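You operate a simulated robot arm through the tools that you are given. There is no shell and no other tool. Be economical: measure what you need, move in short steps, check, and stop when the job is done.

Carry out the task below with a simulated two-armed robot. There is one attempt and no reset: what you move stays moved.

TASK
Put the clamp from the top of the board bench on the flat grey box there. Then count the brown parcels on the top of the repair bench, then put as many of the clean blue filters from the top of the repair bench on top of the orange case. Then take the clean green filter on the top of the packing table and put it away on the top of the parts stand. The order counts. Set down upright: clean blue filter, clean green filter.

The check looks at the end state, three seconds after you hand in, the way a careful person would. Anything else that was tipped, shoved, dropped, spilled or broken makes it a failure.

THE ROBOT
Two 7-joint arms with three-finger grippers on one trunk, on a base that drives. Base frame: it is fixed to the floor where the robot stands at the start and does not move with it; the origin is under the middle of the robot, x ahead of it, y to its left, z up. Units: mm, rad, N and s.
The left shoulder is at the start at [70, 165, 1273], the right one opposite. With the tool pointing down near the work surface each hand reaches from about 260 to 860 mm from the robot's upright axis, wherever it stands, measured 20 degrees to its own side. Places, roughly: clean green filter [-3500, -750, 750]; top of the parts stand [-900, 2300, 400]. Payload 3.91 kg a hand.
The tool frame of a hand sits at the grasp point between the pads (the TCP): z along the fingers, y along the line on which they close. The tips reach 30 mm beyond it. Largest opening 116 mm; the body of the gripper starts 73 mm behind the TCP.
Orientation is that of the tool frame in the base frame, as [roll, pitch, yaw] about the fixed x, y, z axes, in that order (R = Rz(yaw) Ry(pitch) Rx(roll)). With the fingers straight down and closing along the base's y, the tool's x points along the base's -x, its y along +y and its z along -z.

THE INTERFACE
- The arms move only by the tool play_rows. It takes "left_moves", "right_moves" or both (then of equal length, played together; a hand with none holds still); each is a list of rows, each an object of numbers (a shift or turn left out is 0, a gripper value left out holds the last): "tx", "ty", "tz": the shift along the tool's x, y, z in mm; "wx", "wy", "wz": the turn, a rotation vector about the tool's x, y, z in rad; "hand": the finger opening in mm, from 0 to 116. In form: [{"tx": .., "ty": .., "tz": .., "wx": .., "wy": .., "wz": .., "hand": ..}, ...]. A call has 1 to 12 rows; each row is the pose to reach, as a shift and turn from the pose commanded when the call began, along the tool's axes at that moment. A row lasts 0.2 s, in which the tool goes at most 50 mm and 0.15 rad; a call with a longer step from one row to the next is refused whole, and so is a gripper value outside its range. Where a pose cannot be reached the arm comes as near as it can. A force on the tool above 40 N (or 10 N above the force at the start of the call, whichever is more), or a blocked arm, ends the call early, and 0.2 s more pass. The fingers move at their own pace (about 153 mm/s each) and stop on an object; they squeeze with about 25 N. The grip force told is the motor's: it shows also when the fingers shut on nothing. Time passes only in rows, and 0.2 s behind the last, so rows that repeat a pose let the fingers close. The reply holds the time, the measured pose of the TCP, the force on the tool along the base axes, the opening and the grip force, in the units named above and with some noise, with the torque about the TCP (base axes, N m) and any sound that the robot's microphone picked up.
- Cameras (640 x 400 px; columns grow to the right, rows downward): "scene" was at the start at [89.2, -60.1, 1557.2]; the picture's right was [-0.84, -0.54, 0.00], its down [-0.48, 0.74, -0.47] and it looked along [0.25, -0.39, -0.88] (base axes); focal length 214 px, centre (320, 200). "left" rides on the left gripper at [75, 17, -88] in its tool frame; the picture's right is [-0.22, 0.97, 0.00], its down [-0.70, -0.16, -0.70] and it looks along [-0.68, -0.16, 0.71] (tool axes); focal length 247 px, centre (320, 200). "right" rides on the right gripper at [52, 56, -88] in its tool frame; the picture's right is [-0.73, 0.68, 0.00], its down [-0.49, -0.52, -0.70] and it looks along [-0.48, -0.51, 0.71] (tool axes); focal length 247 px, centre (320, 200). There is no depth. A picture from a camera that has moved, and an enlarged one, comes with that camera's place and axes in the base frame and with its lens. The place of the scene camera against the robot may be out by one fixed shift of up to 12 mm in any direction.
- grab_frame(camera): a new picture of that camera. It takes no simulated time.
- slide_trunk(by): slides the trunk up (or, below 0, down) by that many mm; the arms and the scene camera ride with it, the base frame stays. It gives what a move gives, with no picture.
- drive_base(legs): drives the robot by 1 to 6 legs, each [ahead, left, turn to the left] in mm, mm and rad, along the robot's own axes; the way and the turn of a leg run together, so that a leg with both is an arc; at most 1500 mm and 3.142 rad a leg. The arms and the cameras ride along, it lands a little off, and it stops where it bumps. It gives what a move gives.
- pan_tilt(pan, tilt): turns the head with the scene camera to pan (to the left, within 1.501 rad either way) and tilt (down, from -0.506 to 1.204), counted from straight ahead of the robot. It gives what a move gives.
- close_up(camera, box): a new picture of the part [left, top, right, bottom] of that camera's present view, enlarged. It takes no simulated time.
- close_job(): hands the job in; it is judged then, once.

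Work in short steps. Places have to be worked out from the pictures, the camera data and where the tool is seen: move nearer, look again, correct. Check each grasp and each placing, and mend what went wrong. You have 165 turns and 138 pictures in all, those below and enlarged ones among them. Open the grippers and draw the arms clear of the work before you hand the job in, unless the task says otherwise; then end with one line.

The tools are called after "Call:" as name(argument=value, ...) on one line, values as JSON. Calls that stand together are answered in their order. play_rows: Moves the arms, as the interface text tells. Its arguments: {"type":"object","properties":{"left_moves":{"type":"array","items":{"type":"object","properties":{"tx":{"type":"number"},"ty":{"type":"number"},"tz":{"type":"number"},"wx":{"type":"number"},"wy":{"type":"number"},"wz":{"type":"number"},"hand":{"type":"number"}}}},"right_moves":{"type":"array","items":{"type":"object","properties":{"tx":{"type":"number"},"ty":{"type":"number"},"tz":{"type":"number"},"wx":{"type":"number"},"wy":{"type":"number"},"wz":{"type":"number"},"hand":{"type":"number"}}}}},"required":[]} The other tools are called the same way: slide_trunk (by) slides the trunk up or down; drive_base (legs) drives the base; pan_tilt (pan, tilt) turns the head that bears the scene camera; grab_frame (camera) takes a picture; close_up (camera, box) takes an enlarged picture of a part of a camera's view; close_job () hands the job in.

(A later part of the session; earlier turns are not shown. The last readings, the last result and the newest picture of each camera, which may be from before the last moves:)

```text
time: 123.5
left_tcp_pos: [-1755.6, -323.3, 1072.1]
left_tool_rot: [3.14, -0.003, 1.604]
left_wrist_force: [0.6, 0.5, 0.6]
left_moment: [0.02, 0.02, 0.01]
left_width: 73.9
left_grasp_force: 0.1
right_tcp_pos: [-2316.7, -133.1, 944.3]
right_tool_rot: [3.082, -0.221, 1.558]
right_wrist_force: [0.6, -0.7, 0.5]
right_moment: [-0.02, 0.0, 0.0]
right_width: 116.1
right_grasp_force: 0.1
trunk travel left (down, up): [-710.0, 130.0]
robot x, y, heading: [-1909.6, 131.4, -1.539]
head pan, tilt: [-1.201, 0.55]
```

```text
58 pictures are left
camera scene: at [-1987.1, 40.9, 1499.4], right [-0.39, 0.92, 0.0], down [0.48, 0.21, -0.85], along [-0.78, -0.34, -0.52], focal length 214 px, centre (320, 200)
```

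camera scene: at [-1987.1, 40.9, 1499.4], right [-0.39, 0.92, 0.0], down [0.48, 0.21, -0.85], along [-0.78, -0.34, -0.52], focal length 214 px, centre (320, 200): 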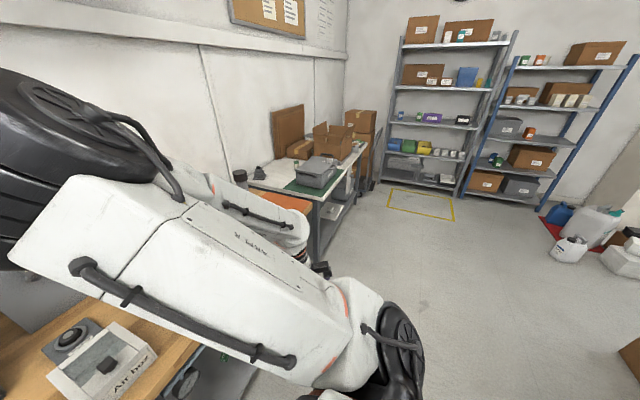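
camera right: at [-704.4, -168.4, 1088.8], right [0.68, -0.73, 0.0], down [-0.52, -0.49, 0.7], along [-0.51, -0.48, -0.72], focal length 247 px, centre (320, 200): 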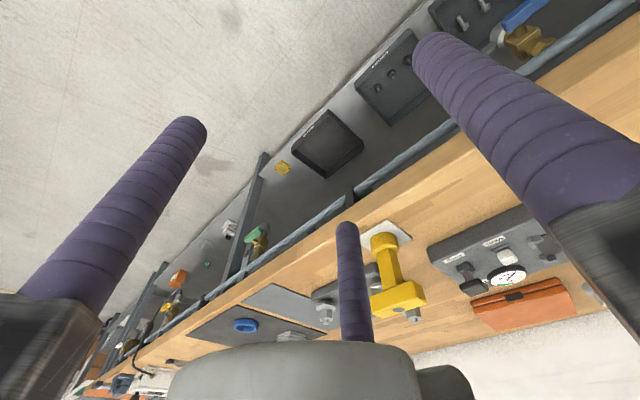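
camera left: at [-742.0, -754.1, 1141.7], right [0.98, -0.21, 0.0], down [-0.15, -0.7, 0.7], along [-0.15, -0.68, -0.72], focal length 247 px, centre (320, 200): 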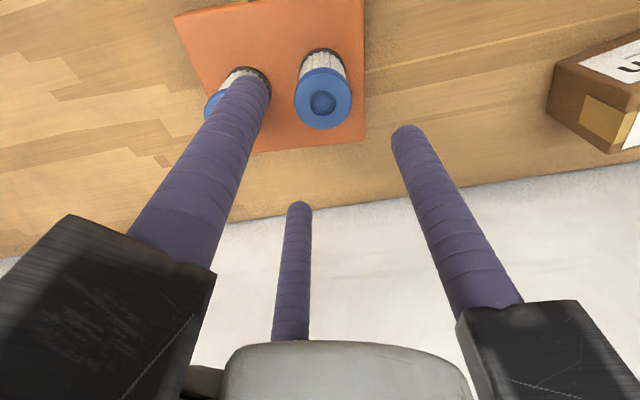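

The way is clear. I drive on 1250 mm right and look at the packing table.

Call:
drive_base(legs=[[0, -1250, -0.05]])

Call:
pan_tilt(pan=-0.25, tilt=0.7)

Call:
grab_frame(camera="scene")

Call:
grab_frame(camera="left")

```text
time: 129.8
left_tcp_pos: [-3029.6, -344.9, 1073.3]
left_tool_rot: [3.139, -0.004, 1.558]
left_wrist_force: [0.2, 0.4, 0.3]
left_moment: [0.04, 0.01, 0.01]
left_width: 74.3
left_grasp_force: 0.0
right_tcp_pos: [-3581.2, -128.4, 945.1]
right_tool_rot: [3.083, -0.223, 1.512]
right_wrist_force: [0.9, -0.1, 0.4]
right_moment: [-0.01, 0.02, 0.0]
right_width: 115.8
right_grasp_force: 0.1
trunk travel left (down, up): [-710.0, 130.0]
robot x, y, heading: [-3162.3, 117.1, -1.58]
head pan, tilt: [-1.201, 0.55]
```

```text
time: 131.0
left_tcp_pos: [-3029.2, -343.2, 1071.9]
left_tool_rot: [3.14, -0.003, 1.559]
left_wrist_force: [-0.1, -0.8, 0.3]
left_moment: [0.0, -0.02, -0.02]
left_width: 74.0
left_grasp_force: 0.2
right_tcp_pos: [-3582.5, -127.9, 946.0]
right_tool_rot: [3.082, -0.222, 1.512]
right_wrist_force: [-0.6, -0.3, -0.8]
right_moment: [0.0, -0.01, 0.01]
right_width: 116.1
right_grasp_force: 0.1
trunk travel left (down, up): [-710.0, 130.0]
robot x, y, heading: [-3167.1, 119.2, -1.582]
head pan, tilt: [-0.25, 0.7]
```

```text
57 pictures are left
camera scene: at [-3182.8, -20.0, 1486.3], right [-0.97, 0.26, 0.0], down [0.17, 0.62, -0.76], along [-0.2, -0.74, -0.64], focal length 214 px, centre (320, 200)
```

scene: 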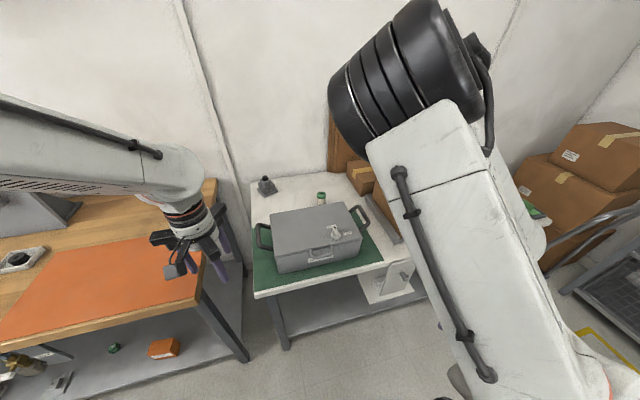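

```text
56 pictures are left
camera left: at [-3011.6, -269.1, 1161.2], right [0.97, -0.24, 0.0], down [-0.17, -0.7, 0.7], along [-0.16, -0.68, -0.72], focal length 247 px, centre (320, 200)
```

left: 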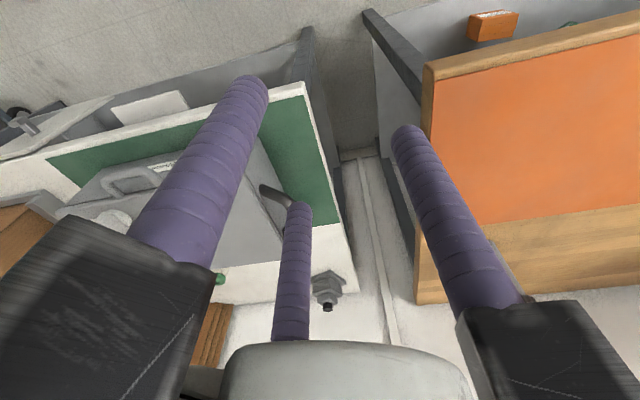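

The green filter stands behind the grey toolbox. I take a close-up.

Call:
close_up(camera="scene", box=[240, 150, 420, 290])

```text
2.86 times, centred on (330, 220) of scene
camera zoom: at [-3182.8, -20.0, 1486.3], right [-0.97, 0.26, 0.0], down [0.17, 0.62, -0.76], along [-0.2, -0.74, -0.64], focal length 613 px, centre (291, 143)
```

zoom: 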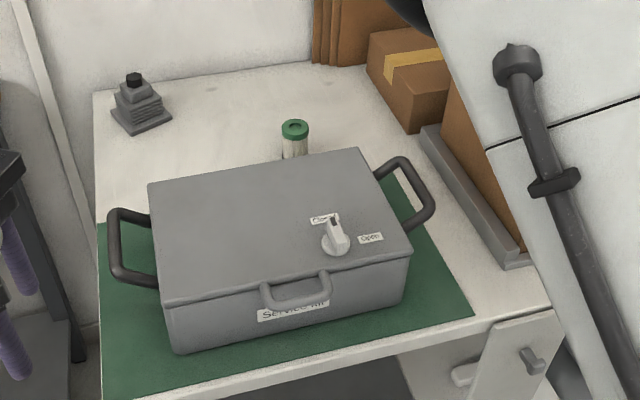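

The filter is near [-3417, -865], cap ≈ z 785; the toolbox top ≈ z 833. I drive right 385 mm, then check from the left camera.

Call:
drive_base(legs=[[0, -385, 0.01]])

Call:
grab_frame(camera="left")

Call:
grab_frame(camera="scene")

```text
time: 133.4
left_tcp_pos: [-3412.4, -340.1, 1072.9]
left_tool_rot: [3.141, -0.004, 1.562]
left_wrist_force: [0.4, -0.3, 0.7]
left_moment: [-0.01, 0.03, -0.02]
left_width: 73.9
left_grasp_force: 0.0
right_tcp_pos: [-3965.9, -125.4, 945.2]
right_tool_rot: [3.084, -0.221, 1.515]
right_wrist_force: [0.2, 0.2, -0.6]
right_moment: [-0.01, 0.0, 0.03]
right_width: 116.0
right_grasp_force: 0.1
trunk travel left (down, up): [-710.0, 130.0]
robot x, y, heading: [-3547.8, 121.2, -1.584]
head pan, tilt: [-0.25, 0.7]
```

```text
54 pictures are left
camera left: at [-3394.3, -264.9, 1161.1], right [0.97, -0.23, 0.0], down [-0.17, -0.7, 0.7], along [-0.16, -0.68, -0.72], focal length 247 px, centre (320, 200)
```

left: 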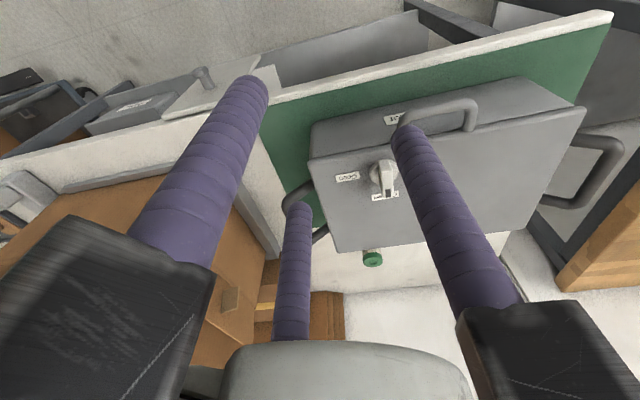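

```text
53 pictures are left
camera scene: at [-3566.1, -16.3, 1486.3], right [-0.97, 0.25, 0.0], down [0.16, 0.62, -0.76], along [-0.2, -0.74, -0.64], focal length 214 px, centre (320, 200)
```

scene: 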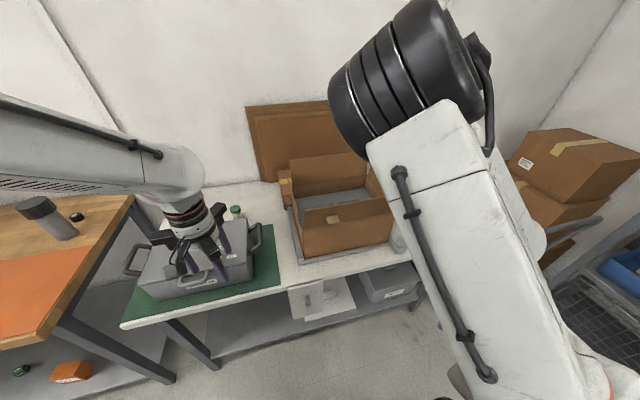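

Refined by triangulation: cap ≈[-3392, -780, 848], table ≈ z 780, toolbox top ≈ z 889. I drive ahead 200 mm and look again.

Call:
drive_base(legs=[[200, 0, 0.012]])

Call:
grab_frame(camera="left")

```text
time: 135.0
left_tcp_pos: [-3406.3, -537.8, 1074.3]
left_tool_rot: [3.141, -0.005, 1.577]
left_wrist_force: [0.9, 0.6, -0.4]
left_moment: [0.01, 0.01, 0.0]
left_width: 74.0
left_grasp_force: 0.0
right_tcp_pos: [-3962.2, -330.3, 946.5]
right_tool_rot: [3.082, -0.221, 1.53]
right_wrist_force: [0.0, -0.7, -0.4]
right_moment: [0.06, 0.01, 0.01]
right_width: 115.9
right_grasp_force: 0.1
trunk travel left (down, up): [-710.0, 130.0]
robot x, y, heading: [-3552.4, -77.3, -1.567]
head pan, tilt: [-0.25, 0.7]
```

```text
52 pictures are left
camera left: at [-3389.3, -461.7, 1161.4], right [0.98, -0.22, 0.0], down [-0.16, -0.7, 0.7], along [-0.15, -0.68, -0.72], focal length 247 px, centre (320, 200)
```

left: 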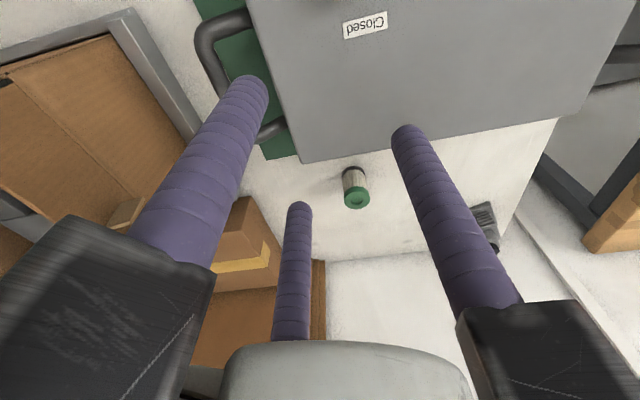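

Filter now at ≈[-3391, -758], cap z≈855. I move over it and lower to z≈960.

Call:
play_rows(left_moves=[{"tx": -44, "ty": 4, "hand": 85}, {"tx": -88, "ty": 8}, {"tx": -132, "ty": 12}, {"tx": -176, "ty": 16}, {"tx": -218, "ty": 16}, {"tx": -218, "ty": 16, "tz": 45}, {"tx": -218, "ty": 16, "tz": 85}, {"tx": -218, "ty": 16, "tz": 115}])

Call:
grab_frame(camera="left")

```text
time: 136.8
left_tcp_pos: [-3389.3, -754.0, 955.3]
left_tool_rot: [3.141, -0.004, 1.573]
left_wrist_force: [-0.5, -0.1, -0.7]
left_moment: [0.02, 0.01, -0.04]
left_width: 84.8
left_grasp_force: 0.0
right_tcp_pos: [-3962.4, -330.7, 946.3]
right_tool_rot: [3.08, -0.223, 1.529]
right_wrist_force: [0.4, 0.1, 0.3]
right_moment: [0.0, 0.0, 0.03]
right_width: 115.9
right_grasp_force: 0.2
trunk travel left (down, up): [-710.0, 130.0]
robot x, y, heading: [-3549.1, -80.4, -1.563]
head pan, tilt: [-0.25, 0.7]
```

```text
51 pictures are left
camera left: at [-3372.4, -679.2, 1043.8], right [0.98, -0.22, 0.0], down [-0.16, -0.7, 0.7], along [-0.15, -0.68, -0.72], focal length 247 px, centre (320, 200)
```

left: 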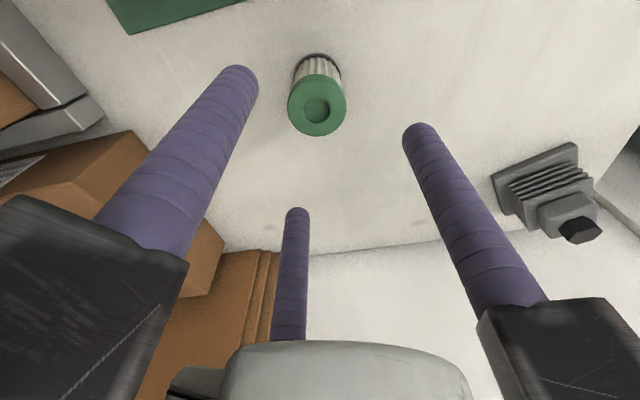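

Centred within 2 mm; cap z≈861. I lower to z≈890 and check.

Call:
play_rows(left_moves=[{"ty": -1.5, "tz": 35}, {"ty": -1.5, "tz": 66}])

Call:
grab_frame(camera="left")

```text
time: 137.4
left_tcp_pos: [-3388.9, -754.2, 889.8]
left_tool_rot: [3.14, -0.003, 1.576]
left_wrist_force: [-0.2, -0.1, -0.3]
left_moment: [0.04, 0.0, 0.02]
left_width: 84.6
left_grasp_force: 0.1
right_tcp_pos: [-3962.6, -331.8, 945.7]
right_tool_rot: [3.083, -0.224, 1.528]
right_wrist_force: [0.5, 0.2, -0.8]
right_moment: [0.02, -0.02, -0.02]
right_width: 116.0
right_grasp_force: 0.1
trunk travel left (down, up): [-710.0, 130.0]
robot x, y, heading: [-3552.4, -76.4, -1.56]
head pan, tilt: [-0.25, 0.7]
```

```text
50 pictures are left
camera left: at [-3373.3, -678.7, 978.5], right [0.98, -0.22, 0.0], down [-0.16, -0.7, 0.7], along [-0.15, -0.68, -0.72], focal length 247 px, centre (320, 200)
```

left: 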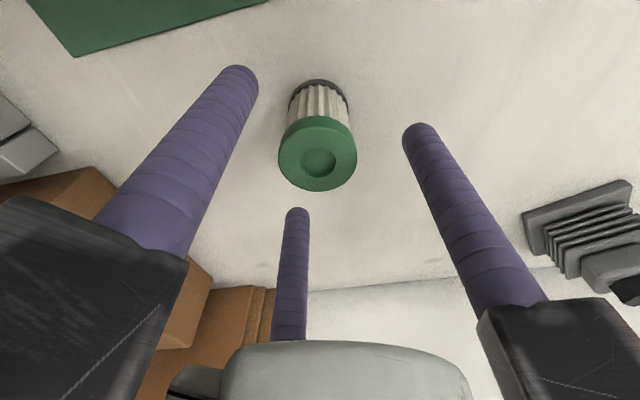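

Aligned. I lower to 844 and grip.

Call:
play_rows(left_moves=[{"tz": 16}, {"tz": 32}, {"tz": 46}, {"tz": 46, "hand": 30}, {"tz": 46, "hand": 30}, {"tz": 46, "hand": 30}])

Call:
grab_frame(camera="left")

```text
time: 138.8
left_tcp_pos: [-3391.1, -754.0, 845.2]
left_tool_rot: [3.14, -0.004, 1.574]
left_wrist_force: [1.0, 0.2, -0.5]
left_moment: [0.03, -0.01, 0.0]
left_width: 41.8
left_grasp_force: 24.7
right_tcp_pos: [-3962.6, -331.4, 946.1]
right_tool_rot: [3.079, -0.222, 1.53]
right_wrist_force: [0.2, -0.6, 0.3]
right_moment: [-0.01, -0.05, -0.02]
right_width: 115.9
right_grasp_force: 0.0
trunk travel left (down, up): [-710.0, 130.0]
robot x, y, heading: [-3551.3, -77.2, -1.572]
head pan, tilt: [-0.25, 0.7]
```

```text
49 pictures are left
camera left: at [-3373.9, -678.1, 933.4], right [0.98, -0.22, 0.0], down [-0.16, -0.7, 0.7], along [-0.15, -0.68, -0.72], focal length 247 px, centre (320, 200)
```

left: 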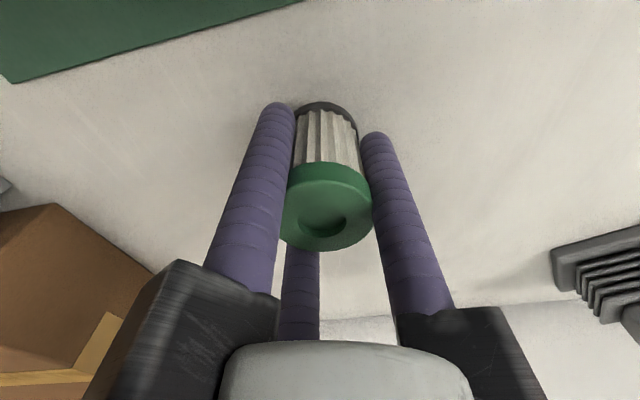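

Held. I lift clear of the toolbox, retract, and back off from the table.

Call:
play_rows(left_moves=[{"tz": -45}, {"tz": -90}, {"tz": -135}, {"tz": -180}, {"tz": -220}])

Call:
play_rows(left_moves=[{"tx": 45}, {"tx": 90}, {"tx": 135}, {"tx": 180}, {"tx": 225}, {"tx": 260}])

Call:
drive_base(legs=[[-400, 0, 0]])

Call:
grab_frame(camera="scene")

```text
time: 140.0
left_tcp_pos: [-3390.4, -755.1, 1063.5]
left_tool_rot: [3.14, -0.003, 1.577]
left_wrist_force: [0.5, 0.8, 0.0]
left_moment: [0.01, -0.01, -0.03]
left_width: 41.6
left_grasp_force: 25.0
right_tcp_pos: [-3962.5, -330.4, 945.9]
right_tool_rot: [3.082, -0.222, 1.529]
right_wrist_force: [-0.7, 1.0, 0.2]
right_moment: [-0.05, -0.02, -0.01]
right_width: 115.9
right_grasp_force: 0.0
trunk travel left (down, up): [-710.0, 130.0]
robot x, y, heading: [-3545.3, -75.6, -1.562]
head pan, tilt: [-0.25, 0.7]
```

```text
time: 141.4
left_tcp_pos: [-3388.5, -495.5, 1066.4]
left_tool_rot: [-3.14, -0.002, 1.576]
left_wrist_force: [0.9, -0.7, -0.6]
left_moment: [-0.01, 0.11, 0.04]
left_width: 41.7
left_grasp_force: 25.3
right_tcp_pos: [-3959.9, -331.2, 946.7]
right_tool_rot: [3.084, -0.221, 1.529]
right_wrist_force: [0.5, 0.4, -0.1]
right_moment: [0.0, 0.04, 0.0]
right_width: 116.0
right_grasp_force: 0.0
trunk travel left (down, up): [-710.0, 130.0]
robot x, y, heading: [-3549.4, -79.1, -1.564]
head pan, tilt: [-0.25, 0.7]
```

```text
time: 143.9
left_tcp_pos: [-3394.1, -99.1, 1066.5]
left_tool_rot: [3.141, -0.004, 1.576]
left_wrist_force: [0.7, -0.6, 0.5]
left_moment: [-0.01, -0.02, 0.02]
left_width: 41.7
left_grasp_force: 24.6
right_tcp_pos: [-3964.4, 66.2, 944.0]
right_tool_rot: [3.082, -0.222, 1.528]
right_wrist_force: [0.1, 0.2, 0.7]
right_moment: [0.02, 0.01, 0.06]
right_width: 116.3
right_grasp_force: 0.2
trunk travel left (down, up): [-710.0, 130.0]
robot x, y, heading: [-3549.4, 319.9, -1.565]
head pan, tilt: [-0.25, 0.7]
```

```text
48 pictures are left
camera scene: at [-3567.1, 179.8, 1486.2], right [-0.97, 0.24, 0.0], down [0.16, 0.63, -0.76], along [-0.19, -0.74, -0.64], focal length 214 px, centre (320, 200)
```

scene: 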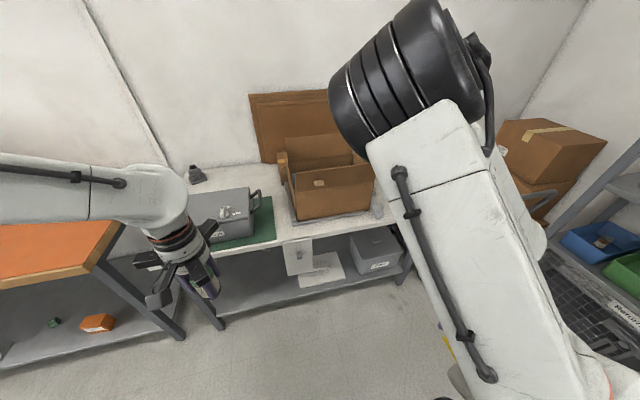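

All undisturbed. I turn left to face +x and look at the room between here and the parts stand.

Call:
drive_base(legs=[[0, 0, 1.565]])

Call:
pan_tilt(pan=0.55, tilt=0.35)

Call:
grab_frame(camera="scene")

```text
time: 148.3
left_tcp_pos: [-3140.2, 492.4, 1066.9]
left_tool_rot: [3.14, -0.004, -3.099]
left_wrist_force: [-0.3, -0.2, -1.2]
left_moment: [0.0, 0.0, -0.01]
left_width: 41.8
left_grasp_force: 25.6
right_tcp_pos: [-3282.1, -84.8, 946.2]
right_tool_rot: [3.081, -0.221, 3.139]
right_wrist_force: [-0.5, -0.5, 0.8]
right_moment: [0.0, -0.01, -0.03]
right_width: 116.1
right_grasp_force: 0.0
trunk travel left (down, up): [-710.0, 130.0]
robot x, y, heading: [-3550.3, 320.4, 0.049]
head pan, tilt: [-0.25, 0.7]
```

```text
time: 149.4
left_tcp_pos: [-3139.9, 493.0, 1067.3]
left_tool_rot: [3.14, -0.004, -3.098]
left_wrist_force: [0.0, 0.8, -0.5]
left_moment: [0.0, 0.01, 0.03]
left_width: 41.3
left_grasp_force: 25.1
right_tcp_pos: [-3280.6, -84.5, 945.7]
right_tool_rot: [3.081, -0.221, 3.137]
right_wrist_force: [0.4, 0.3, -0.9]
right_moment: [-0.01, -0.01, -0.02]
right_width: 116.3
right_grasp_force: 0.0
trunk travel left (down, up): [-710.0, 130.0]
robot x, y, heading: [-3551.6, 318.0, 0.048]
head pan, tilt: [0.55, 0.351]
```

```text
47 pictures are left
camera scene: at [-3419.4, 367.2, 1517.7], right [0.56, -0.83, 0.0], down [-0.29, -0.19, -0.94], along [0.78, 0.53, -0.34], focal length 214 px, centre (320, 200)
```

scene: 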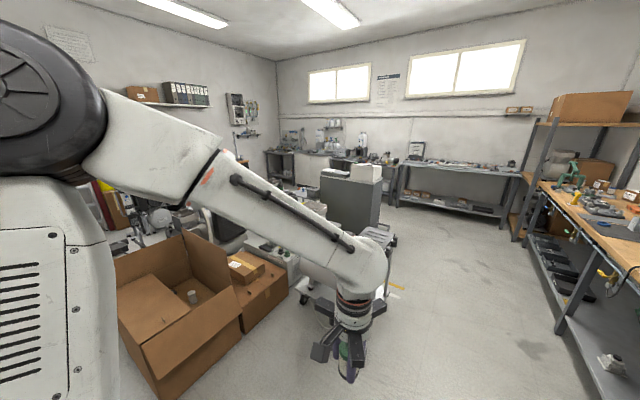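

The aisle along y≈100 is free. I drive ahead down the aisle to x≈-650.

Call:
drive_base(legs=[[0, -200, -0.049], [1450, 0, 0], [1400, 0, 0]])

Call:
pan_tilt(pan=1.3, tilt=0.5)

Call:
grab_frame(camera="scene")

```text
time: 164.5
left_tcp_pos: [-250.1, 263.3, 1067.1]
left_tool_rot: [3.14, -0.003, 3.133]
left_wrist_force: [-0.3, -0.1, 0.1]
left_moment: [-0.01, -0.01, -0.02]
left_width: 41.8
left_grasp_force: 25.1
right_tcp_pos: [-423.9, -305.2, 945.9]
right_tool_rot: [3.08, -0.221, 3.086]
right_wrist_force: [0.3, 0.9, -0.6]
right_moment: [0.01, 0.01, -0.01]
right_width: 116.0
right_grasp_force: 0.1
trunk travel left (down, up): [-710.0, 130.0]
robot x, y, heading: [-668.6, 112.4, -0.012]
head pan, tilt: [0.55, 0.351]
```

```text
time: 165.6
left_tcp_pos: [-252.3, 262.8, 1066.2]
left_tool_rot: [3.14, -0.004, 3.132]
left_wrist_force: [-0.2, 0.2, -0.1]
left_moment: [-0.01, -0.02, 0.0]
left_width: 41.6
left_grasp_force: 25.5
right_tcp_pos: [-423.6, -305.3, 944.9]
right_tool_rot: [3.082, -0.222, 3.084]
right_wrist_force: [1.1, 0.8, 0.3]
right_moment: [0.02, 0.0, -0.04]
right_width: 116.0
right_grasp_force: 0.1
trunk travel left (down, up): [-710.0, 130.0]
robot x, y, heading: [-671.8, 115.5, -0.008]
head pan, tilt: [1.3, 0.499]
```

```text
46 pictures are left
camera scene: at [-591.6, 192.9, 1504.0], right [0.96, -0.28, 0.0], down [-0.13, -0.46, -0.88], along [0.24, 0.84, -0.48], focal length 214 px, centre (320, 200)
```

scene: 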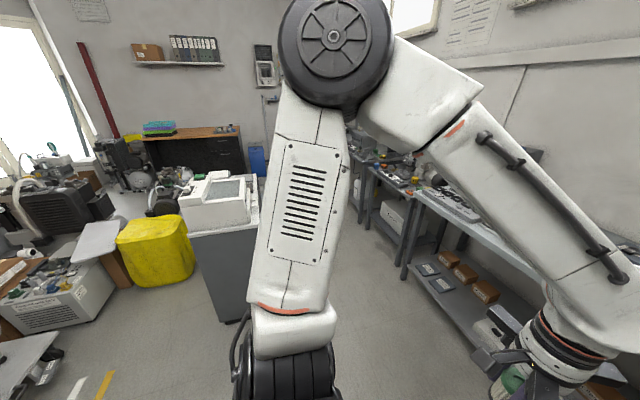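

The parts stand must be behind the cabinet with the white device. I go on to x≈-130, turn left, and drive up the wide aisle to look.

Call:
drive_base(legs=[[540, 0, 0], [0, 0, 1.575], [900, 0, 0]])

Call:
pan_tilt(pan=0.9, tilt=0.6)

Call:
grab_frame(camera="scene")

Call:
pan_tilt(pan=0.2, tilt=0.5)

Call:
grab_frame(camera="scene")

```text
time: 168.3
left_tcp_pos: [200.7, 259.1, 1073.2]
left_tool_rot: [-3.137, 0.015, 3.106]
left_wrist_force: [0.4, -0.8, -0.2]
left_moment: [-0.03, 0.02, -0.03]
left_width: 41.7
left_grasp_force: 24.8
right_tcp_pos: [-4.4, -293.4, 947.9]
right_tool_rot: [3.06, -0.235, 3.022]
right_wrist_force: [-0.2, -0.1, -0.1]
right_moment: [0.01, -0.01, -0.02]
right_width: 116.0
right_grasp_force: 0.0
trunk travel left (down, up): [-710.0, 130.0]
robot x, y, heading: [-205.3, 111.5, -0.038]
head pan, tilt: [1.3, 0.499]
stopped in leg 1: the robot was blocked; the commanded pose is now the measured one
```

```text
time: 169.2
left_tcp_pos: [199.9, 258.1, 1073.2]
left_tool_rot: [-3.138, 0.016, 3.108]
left_wrist_force: [-0.7, 0.3, -0.1]
left_moment: [-0.04, -0.04, 0.02]
left_width: 41.4
left_grasp_force: 25.0
right_tcp_pos: [-4.4, -294.4, 949.1]
right_tool_rot: [3.062, -0.235, 3.035]
right_wrist_force: [0.1, -0.6, 0.3]
right_moment: [-0.01, 0.0, 0.02]
right_width: 116.0
right_grasp_force: 0.0
trunk travel left (down, up): [-710.0, 130.0]
robot x, y, heading: [-201.6, 106.9, -0.029]
head pan, tilt: [0.901, 0.6]
```

```text
45 pictures are left
camera scene: at [-120.8, 179.1, 1496.2], right [0.77, -0.64, 0.02], down [-0.35, -0.44, -0.83], along [0.54, 0.63, -0.56], focal length 214 px, centre (320, 200)
```

scene: 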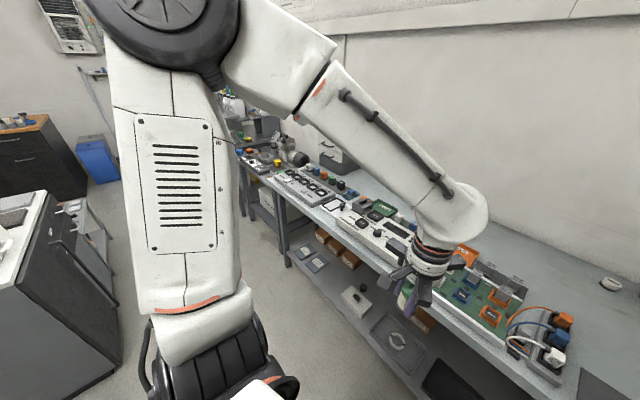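

```text
time: 170.2
left_tcp_pos: [199.6, 258.4, 1073.5]
left_tool_rot: [-3.138, 0.019, 3.11]
left_wrist_force: [0.0, 0.4, -0.4]
left_moment: [0.02, -0.01, -0.04]
left_width: 41.6
left_grasp_force: 25.4
right_tcp_pos: [-4.5, -294.2, 946.7]
right_tool_rot: [3.059, -0.234, 3.032]
right_wrist_force: [0.8, 0.3, -0.3]
right_moment: [-0.01, -0.05, 0.01]
right_width: 115.9
right_grasp_force: 0.1
trunk travel left (down, up): [-710.0, 130.0]
robot x, y, heading: [-203.1, 109.8, -0.034]
head pan, tilt: [0.201, 0.499]
```

```text
44 pictures are left
camera scene: at [-87.9, 127.4, 1506.3], right [0.17, -0.99, 0.01], down [-0.46, -0.09, -0.89], along [0.87, 0.15, -0.46], focal length 214 px, centre (320, 200)
```

scene: 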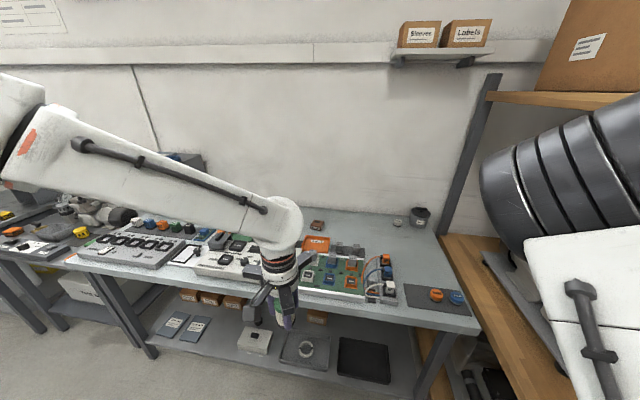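

The base was blocked, probably the right elbow or arm against the shelf post. I back straight off and look to the right.

Call:
drive_base(legs=[[-120, 0, 0]])

Call:
pan_tilt(pan=-0.8, tilt=0.6)

Call:
grab_frame(camera="scene")

```text
time: 171.5
left_tcp_pos: [99.6, 255.1, 1067.2]
left_tool_rot: [3.141, -0.001, 3.114]
left_wrist_force: [-0.8, 0.3, -1.4]
left_moment: [-0.02, -0.04, 0.01]
left_width: 41.6
left_grasp_force: 25.0
right_tcp_pos: [-103.3, -295.8, 941.4]
right_tool_rot: [3.056, -0.254, 3.041]
right_wrist_force: [0.4, 0.4, 0.0]
right_moment: [-0.01, -0.06, 0.02]
right_width: 116.0
right_grasp_force: 0.1
trunk travel left (down, up): [-710.0, 130.0]
robot x, y, heading: [-324.7, 112.9, -0.028]
head pan, tilt: [0.201, 0.499]
```

```text
time: 172.8
left_tcp_pos: [99.8, 256.0, 1068.1]
left_tool_rot: [3.141, -0.001, 3.114]
left_wrist_force: [-0.1, -0.3, -0.8]
left_moment: [-0.03, 0.0, 0.0]
left_width: 41.5
left_grasp_force: 25.3
right_tcp_pos: [-103.0, -296.8, 940.4]
right_tool_rot: [3.055, -0.251, 3.041]
right_wrist_force: [-0.2, 0.2, 0.2]
right_moment: [0.01, -0.04, 0.02]
right_width: 116.1
right_grasp_force: 0.0
trunk travel left (down, up): [-710.0, 130.0]
robot x, y, heading: [-322.6, 115.9, -0.026]
head pan, tilt: [-0.799, 0.6]
```

```text
43 pictures are left
camera scene: at [-208.9, 39.5, 1495.0], right [-0.73, -0.68, 0.0], down [-0.38, 0.41, -0.83], along [0.56, -0.61, -0.56], focal length 214 px, centre (320, 200)
```

scene: 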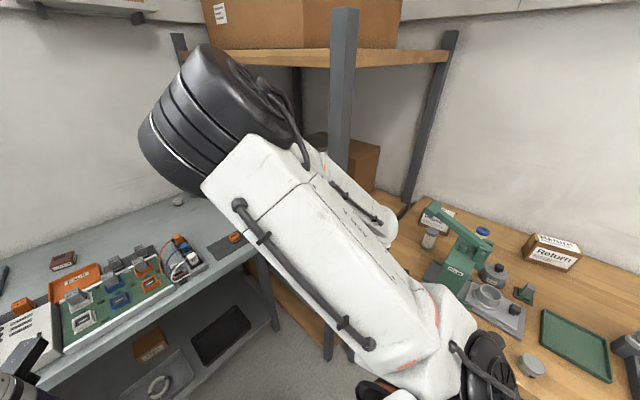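

Nothing was displaced. I turn left here, away from the shelf, and drive up the aisle at x≈-190.

Call:
drive_base(legs=[[0, 0, 1.597], [0, -130, 0], [1000, 0, 0]])

Call:
pan_tilt(pan=0.8, tilt=0.7)

Call:
grab_frame(camera="scene")

Call:
grab_frame(camera="left")

```text
time: 182.7
left_tcp_pos: [-362.2, 1528.6, 1067.9]
left_tool_rot: [3.141, -0.001, -1.557]
left_wrist_force: [0.1, -0.1, -0.5]
left_moment: [-0.03, 0.04, -0.01]
left_width: 41.7
left_grasp_force: 25.1
right_tcp_pos: [197.9, 1350.0, 940.6]
right_tool_rot: [3.056, -0.253, -1.629]
right_wrist_force: [0.6, -0.1, -0.7]
right_moment: [-0.01, -0.01, -0.01]
right_width: 116.0
right_grasp_force: 0.0
trunk travel left (down, up): [-710.0, 130.0]
robot x, y, heading: [-199.8, 1108.7, 1.586]
head pan, tilt: [-0.799, 0.6]
```

```text
time: 184.4
left_tcp_pos: [-362.7, 1527.7, 1066.8]
left_tool_rot: [3.14, -0.003, -1.556]
left_wrist_force: [-0.5, -0.4, -0.6]
left_moment: [0.02, -0.01, -0.02]
left_width: 41.6
left_grasp_force: 24.8
right_tcp_pos: [198.0, 1350.3, 941.6]
right_tool_rot: [3.056, -0.253, -1.627]
right_wrist_force: [0.0, 0.6, -0.4]
right_moment: [0.0, 0.0, 0.0]
right_width: 116.1
right_grasp_force: 0.0
trunk travel left (down, up): [-710.0, 130.0]
robot x, y, heading: [-203.6, 1113.8, 1.586]
head pan, tilt: [0.799, 0.7]
```

```text
42 pictures are left
camera scene: at [-259.9, 1214.8, 1486.3], right [0.68, 0.73, 0.0], down [0.47, -0.44, -0.76], along [-0.56, 0.52, -0.64], focal length 214 px, centre (320, 200)
```

scene: 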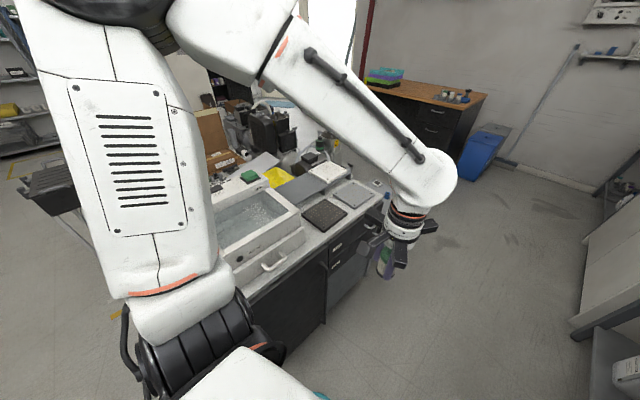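

```text
41 pictures are left
camera left: at [-378.5, 1454.5, 1155.5], right [-0.98, 0.21, 0.0], down [0.15, 0.7, 0.7], along [0.14, 0.68, -0.72], focal length 247 px, centre (320, 200)
```

left: 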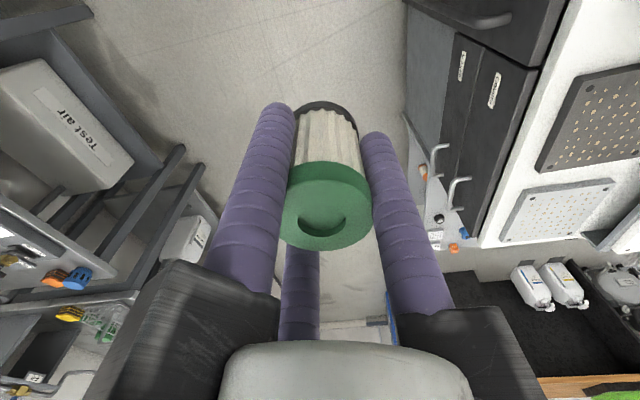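

I advance another 600 mm and look left, beyond the cabinet.

Call:
drive_base(legs=[[600, 0, 0]])

Call:
pan_tilt(pan=0.5, tilt=0.8)

Call:
grab_frame(camera="scene")

Call:
grab_frame(camera="left")

```text
time: 187.8
left_tcp_pos: [-369.9, 2124.4, 1067.6]
left_tool_rot: [3.138, -0.002, -1.561]
left_wrist_force: [0.3, 0.4, -0.9]
left_moment: [-0.02, 0.0, 0.0]
left_width: 41.6
left_grasp_force: 25.0
right_tcp_pos: [189.4, 1942.9, 939.9]
right_tool_rot: [3.058, -0.254, -1.631]
right_wrist_force: [-0.3, 0.1, -0.6]
right_moment: [0.0, 0.0, 0.02]
right_width: 116.1
right_grasp_force: 0.0
trunk travel left (down, up): [-710.0, 130.0]
robot x, y, heading: [-206.6, 1709.0, 1.583]
head pan, tilt: [0.799, 0.7]
```

```text
time: 188.6
left_tcp_pos: [-370.1, 2123.3, 1067.8]
left_tool_rot: [3.139, -0.002, -1.559]
left_wrist_force: [-0.1, -0.4, -0.3]
left_moment: [0.01, 0.01, 0.01]
left_width: 41.5
left_grasp_force: 24.9
right_tcp_pos: [189.0, 1945.0, 940.7]
right_tool_rot: [3.056, -0.254, -1.633]
right_wrist_force: [-0.1, -0.3, -0.4]
right_moment: [0.03, 0.03, -0.01]
right_width: 116.3
right_grasp_force: 0.1
trunk travel left (down, up): [-710.0, 130.0]
robot x, y, heading: [-209.9, 1707.8, 1.582]
head pan, tilt: [0.499, 0.799]
```

```text
40 pictures are left
camera scene: at [-246.8, 1822.2, 1478.1], right [0.87, 0.49, 0.0], down [0.35, -0.62, -0.7], along [-0.34, 0.61, -0.72], focal length 214 px, centre (320, 200)
```

scene: 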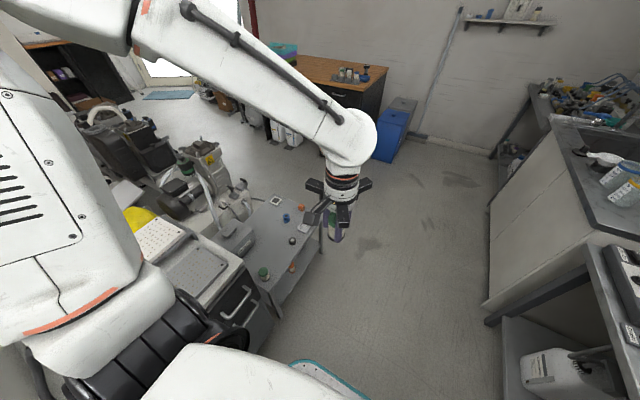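

```text
39 pictures are left
camera left: at [-386.4, 2050.6, 1155.5], right [-0.98, 0.21, 0.0], down [0.15, 0.7, 0.7], along [0.15, 0.68, -0.72], focal length 247 px, centre (320, 200)
```

left: 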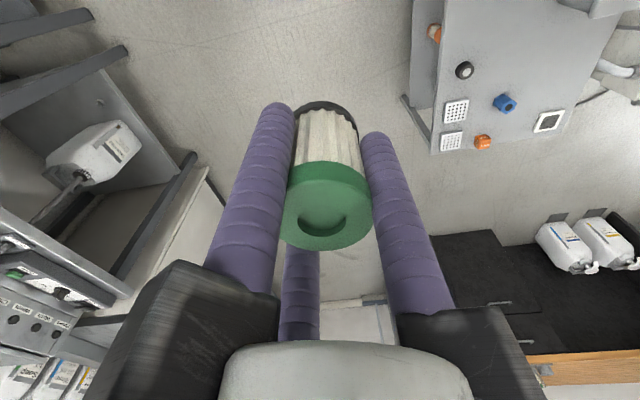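

The low grey stand with small connectors is the parts stand (edge x≈-660, y up to ≈2608). I zoom on its top for a free spot.

Call:
close_up(camera="scene", box=[170, 170, 350, 310])

Call:
close_up(camera="left", box=[390, 0, 640, 170])

```text
2.86 times, centred on (260, 240) of scene
camera zoom: at [-246.8, 1822.2, 1478.1], right [0.87, 0.49, 0.0], down [0.35, -0.62, -0.7], along [-0.34, 0.61, -0.72], focal length 613 px, centre (491, 86)
```

zoom: 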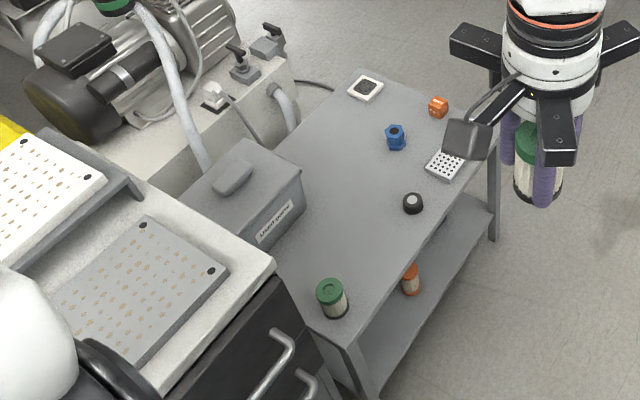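

```text
2.35 times, centred on (515, 85) of left
camera zoom: at [-386.4, 2050.6, 1155.5], right [-0.98, 0.21, 0.0], down [0.15, 0.7, 0.7], along [0.15, 0.68, -0.72], focal length 581 px, centre (-139, 471)
```

zoom: 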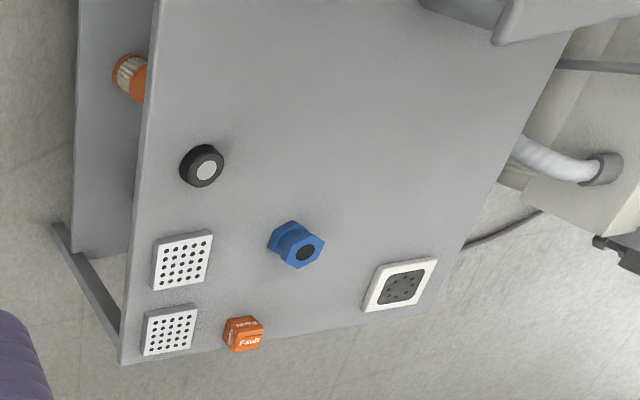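

A free spot is at ≈[-820, 2330], clear of the connectors, the grey box and another filter. I drive ahead to y≈2470 and turn left to face the stand.

Call:
drive_base(legs=[[760, 0, 0], [0, 0, 1.56]])

Call:
pan_tilt(pan=0.2, tilt=0.8)

Call:
grab_frame(camera="scene")

Call:
grab_frame(camera="left")

```text
time: 196.5
left_tcp_pos: [-635.3, 2285.3, 1067.6]
left_tool_rot: [3.141, -0.001, 0.026]
left_wrist_force: [0.5, -0.2, -1.0]
left_moment: [-0.02, -0.02, 0.0]
left_width: 41.6
left_grasp_force: 25.6
right_tcp_pos: [-462.5, 2848.4, 941.9]
right_tool_rot: [3.056, -0.254, -0.044]
right_wrist_force: [1.2, 0.0, -0.4]
right_moment: [0.0, 0.01, 0.0]
right_width: 116.0
right_grasp_force: 0.0
trunk travel left (down, up): [-710.0, 130.0]
robot x, y, heading: [-219.5, 2451.0, -3.115]
head pan, tilt: [0.499, 0.799]
```

```text
time: 197.3
left_tcp_pos: [-634.1, 2285.9, 1066.5]
left_tool_rot: [3.14, -0.002, 0.027]
left_wrist_force: [-0.2, -0.5, -0.5]
left_moment: [-0.02, -0.01, 0.06]
left_width: 41.6
left_grasp_force: 24.8
right_tcp_pos: [-462.3, 2847.5, 940.8]
right_tool_rot: [3.057, -0.254, -0.046]
right_wrist_force: [-0.2, 0.6, 0.6]
right_moment: [0.01, 0.0, 0.01]
right_width: 116.0
right_grasp_force: 0.1
trunk travel left (down, up): [-710.0, 130.0]
robot x, y, heading: [-220.3, 2450.7, -3.11]
head pan, tilt: [0.201, 0.799]
```

```text
36 pictures are left
camera scene: at [-345.4, 2426.2, 1478.1], right [-0.23, 0.97, 0.0], down [0.7, 0.16, -0.7], along [-0.68, -0.16, -0.72], focal length 214 px, centre (320, 200)
```

scene: 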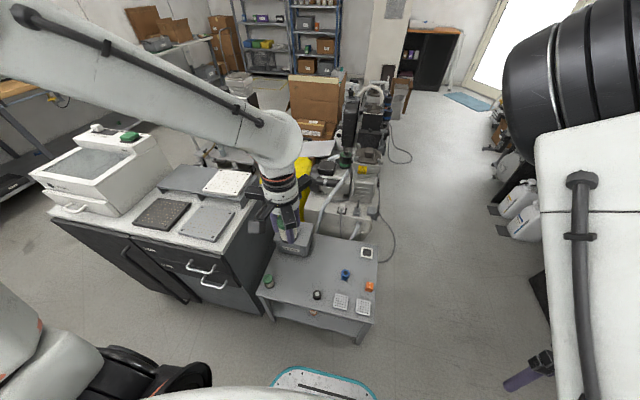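

```text
35 pictures are left
camera left: at [-559.6, 2271.9, 1155.6], right [-0.2, -0.98, 0.0], down [-0.7, 0.14, 0.7], along [-0.68, 0.14, -0.72], focal length 247 px, centre (320, 200)
```

left: 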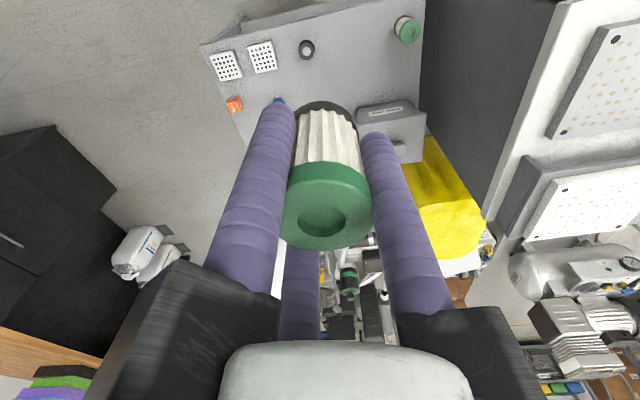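

Before lowering the trunk I check where the left elbow is relative to the cabinet.

Call:
pan_tilt(pan=1.1, tilt=0.75)

Call:
grab_frame(camera="scene")

```text
time: 198.5
left_tcp_pos: [-635.1, 2285.3, 1067.8]
left_tool_rot: [3.14, -0.003, 0.027]
left_wrist_force: [-0.3, 0.6, -0.3]
left_moment: [-0.01, -0.05, 0.0]
left_width: 41.5
left_grasp_force: 25.2
right_tcp_pos: [-463.1, 2847.8, 942.2]
right_tool_rot: [3.056, -0.253, -0.045]
right_wrist_force: [0.1, -0.9, -0.3]
right_moment: [0.0, 0.0, -0.04]
right_width: 115.9
right_grasp_force: 0.0
trunk travel left (down, up): [-710.0, 130.0]
robot x, y, heading: [-223.0, 2449.8, -3.112]
head pan, tilt: [1.1, 0.75]
```

```text
34 pictures are left
camera scene: at [-302.5, 2369.7, 1482.1], right [-0.9, 0.43, 0.0], down [0.29, 0.62, -0.73], along [-0.31, -0.66, -0.68], focal length 214 px, centre (320, 200)
```

scene: 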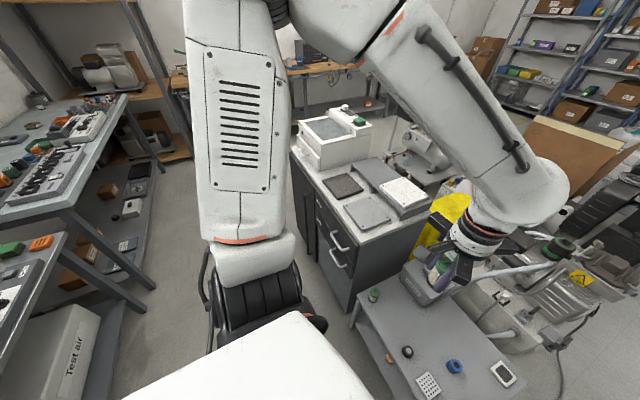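

The elbow is high and clear. A 150 mm trunk drop suffices for reach; then I extend over the free spot.

Call:
slide_trunk(by=-150)

Call:
play_rows(left_moves=[{"tx": -40, "ty": -11}, {"tx": -80, "ty": -22}, {"tx": -120, "ty": -33}, {"tx": -160, "ty": -44}, {"tx": -194, "ty": -55}, {"tx": -194, "ty": -55, "tz": 45}, {"tx": -194, "ty": -55, "tz": 90}, {"tx": -194, "ty": -55, "tz": 135}, {"tx": -194, "ty": -55, "tz": 180}, {"tx": -194, "ty": -55, "tz": 225}, {"tx": -194, "ty": -55, "tz": 270}])

Call:
grab_frame(camera="left")

Call:
grab_frame(camera="scene")

```text
time: 200.2
left_tcp_pos: [-634.5, 2286.5, 917.5]
left_tool_rot: [3.139, -0.005, 0.027]
left_wrist_force: [-0.9, -0.2, -0.7]
left_moment: [0.01, 0.02, -0.05]
left_width: 41.4
left_grasp_force: 25.5
right_tcp_pos: [-462.3, 2850.4, 791.0]
right_tool_rot: [3.055, -0.253, -0.045]
right_wrist_force: [-0.9, 1.1, -0.5]
right_moment: [0.04, 0.01, 0.01]
right_width: 115.9
right_grasp_force: 0.0
trunk travel left (down, up): [-560.0, 280.0]
robot x, y, heading: [-222.2, 2454.5, -3.112]
head pan, tilt: [1.1, 0.75]
```

```text
time: 202.6
left_tcp_pos: [-832.1, 2336.2, 648.3]
left_tool_rot: [3.14, -0.002, 0.024]
left_wrist_force: [-0.3, -0.7, 0.0]
left_moment: [0.0, -0.01, -0.01]
left_width: 41.7
left_grasp_force: 25.6
right_tcp_pos: [-463.3, 2847.9, 790.6]
right_tool_rot: [3.055, -0.254, -0.045]
right_wrist_force: [-0.4, 0.7, 0.8]
right_moment: [-0.01, -0.02, -0.02]
right_width: 116.1
right_grasp_force: 0.1
trunk travel left (down, up): [-560.0, 280.0]
robot x, y, heading: [-216.1, 2452.2, -3.11]
head pan, tilt: [1.1, 0.75]
```

```text
33 pictures are left
camera left: at [-756.6, 2322.3, 735.6], right [-0.2, -0.98, 0.0], down [-0.7, 0.14, 0.7], along [-0.68, 0.14, -0.72], focal length 247 px, centre (320, 200)
```

left: 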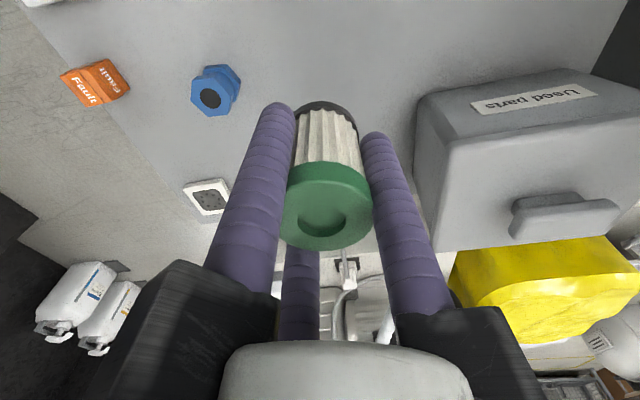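

```text
32 pictures are left
camera scene: at [-303.8, 2369.8, 1332.0], right [-0.9, 0.43, 0.0], down [0.29, 0.62, -0.73], along [-0.31, -0.66, -0.68], focal length 214 px, centre (320, 200)
```

scene: 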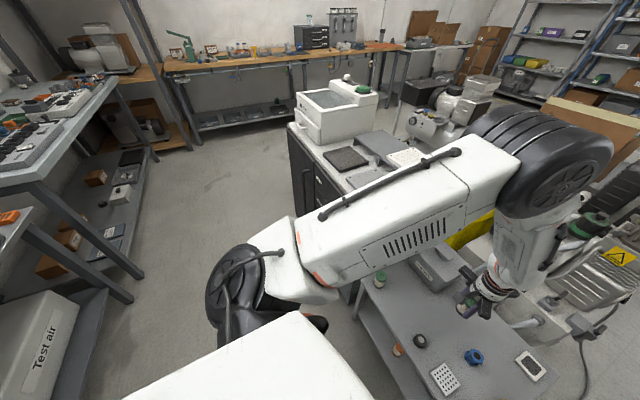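

The spot is free: the "Used parts" box is ~90 mm away. I lower to z≈485, watching forces.

Call:
play_rows(left_moves=[{"tz": 40}, {"tz": 80}, {"tz": 120}, {"tz": 150}, {"tz": 163}])

Call:
grab_frame(camera="left")

Call:
grab_frame(camera="scene")

```text
time: 203.8
left_tcp_pos: [-830.0, 2335.8, 486.3]
left_tool_rot: [3.14, 0.004, 0.025]
left_wrist_force: [-1.9, -0.6, 21.8]
left_moment: [0.05, 0.02, 0.03]
left_width: 42.3
left_grasp_force: 25.3
right_tcp_pos: [-462.7, 2848.8, 790.6]
right_tool_rot: [3.057, -0.249, -0.047]
right_wrist_force: [0.0, 0.4, -0.4]
right_moment: [0.02, -0.02, -0.02]
right_width: 115.9
right_grasp_force: 0.2
trunk travel left (down, up): [-560.0, 280.0]
robot x, y, heading: [-222.0, 2449.8, -3.114]
head pan, tilt: [1.1, 0.75]
```

```text
31 pictures are left
camera left: at [-755.1, 2322.2, 574.0], right [-0.2, -0.98, 0.0], down [-0.7, 0.14, 0.7], along [-0.69, 0.14, -0.71], focal length 247 px, centre (320, 200)
```

left: 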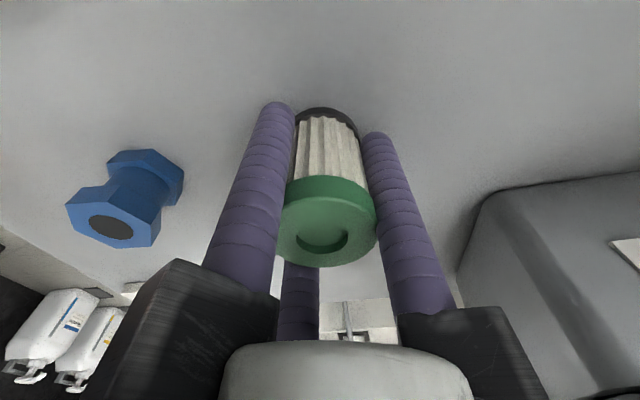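

```text
30 pictures are left
camera scene: at [-300.5, 2370.1, 1332.6], right [-0.9, 0.43, 0.0], down [0.29, 0.62, -0.73], along [-0.31, -0.66, -0.68], focal length 214 px, centre (320, 200)
```

scene: 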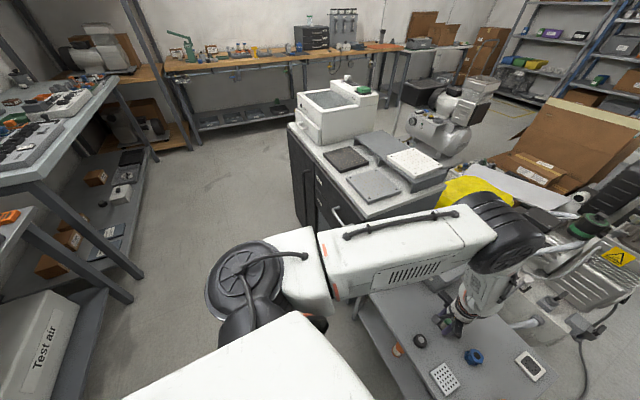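

The filter already rests on the stand (22 N, surface ≈ z 440). I ease, open, and lift straight up.

Call:
play_rows(left_moves=[{"tz": -1.5}, {"tz": -1.5, "hand": 60}, {"tz": -1.5, "hand": 78}, {"tz": -1.5, "hand": 78}, {"tz": -40}, {"tz": -80}, {"tz": -120}, {"tz": -160}])

Call:
grab_frame(camera="left")

```text
time: 205.6
left_tcp_pos: [-830.1, 2336.8, 645.0]
left_tool_rot: [3.141, -0.002, 0.024]
left_wrist_force: [0.7, 1.0, 0.2]
left_moment: [0.0, 0.01, -0.04]
left_width: 78.0
left_grasp_force: 0.1
right_tcp_pos: [-461.7, 2849.3, 790.5]
right_tool_rot: [3.056, -0.251, -0.046]
right_wrist_force: [0.3, 0.5, 0.1]
right_moment: [-0.02, 0.0, 0.0]
right_width: 115.8
right_grasp_force: 0.1
trunk travel left (down, up): [-560.0, 280.0]
robot x, y, heading: [-218.7, 2450.4, -3.119]
head pan, tilt: [1.1, 0.75]
```

```text
29 pictures are left
camera left: at [-753.4, 2321.9, 732.8], right [-0.2, -0.98, 0.0], down [-0.7, 0.14, 0.7], along [-0.68, 0.14, -0.72], focal length 247 px, centre (320, 200)
```

left: 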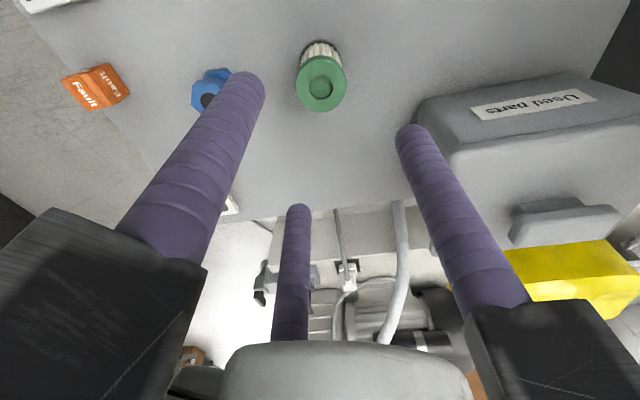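

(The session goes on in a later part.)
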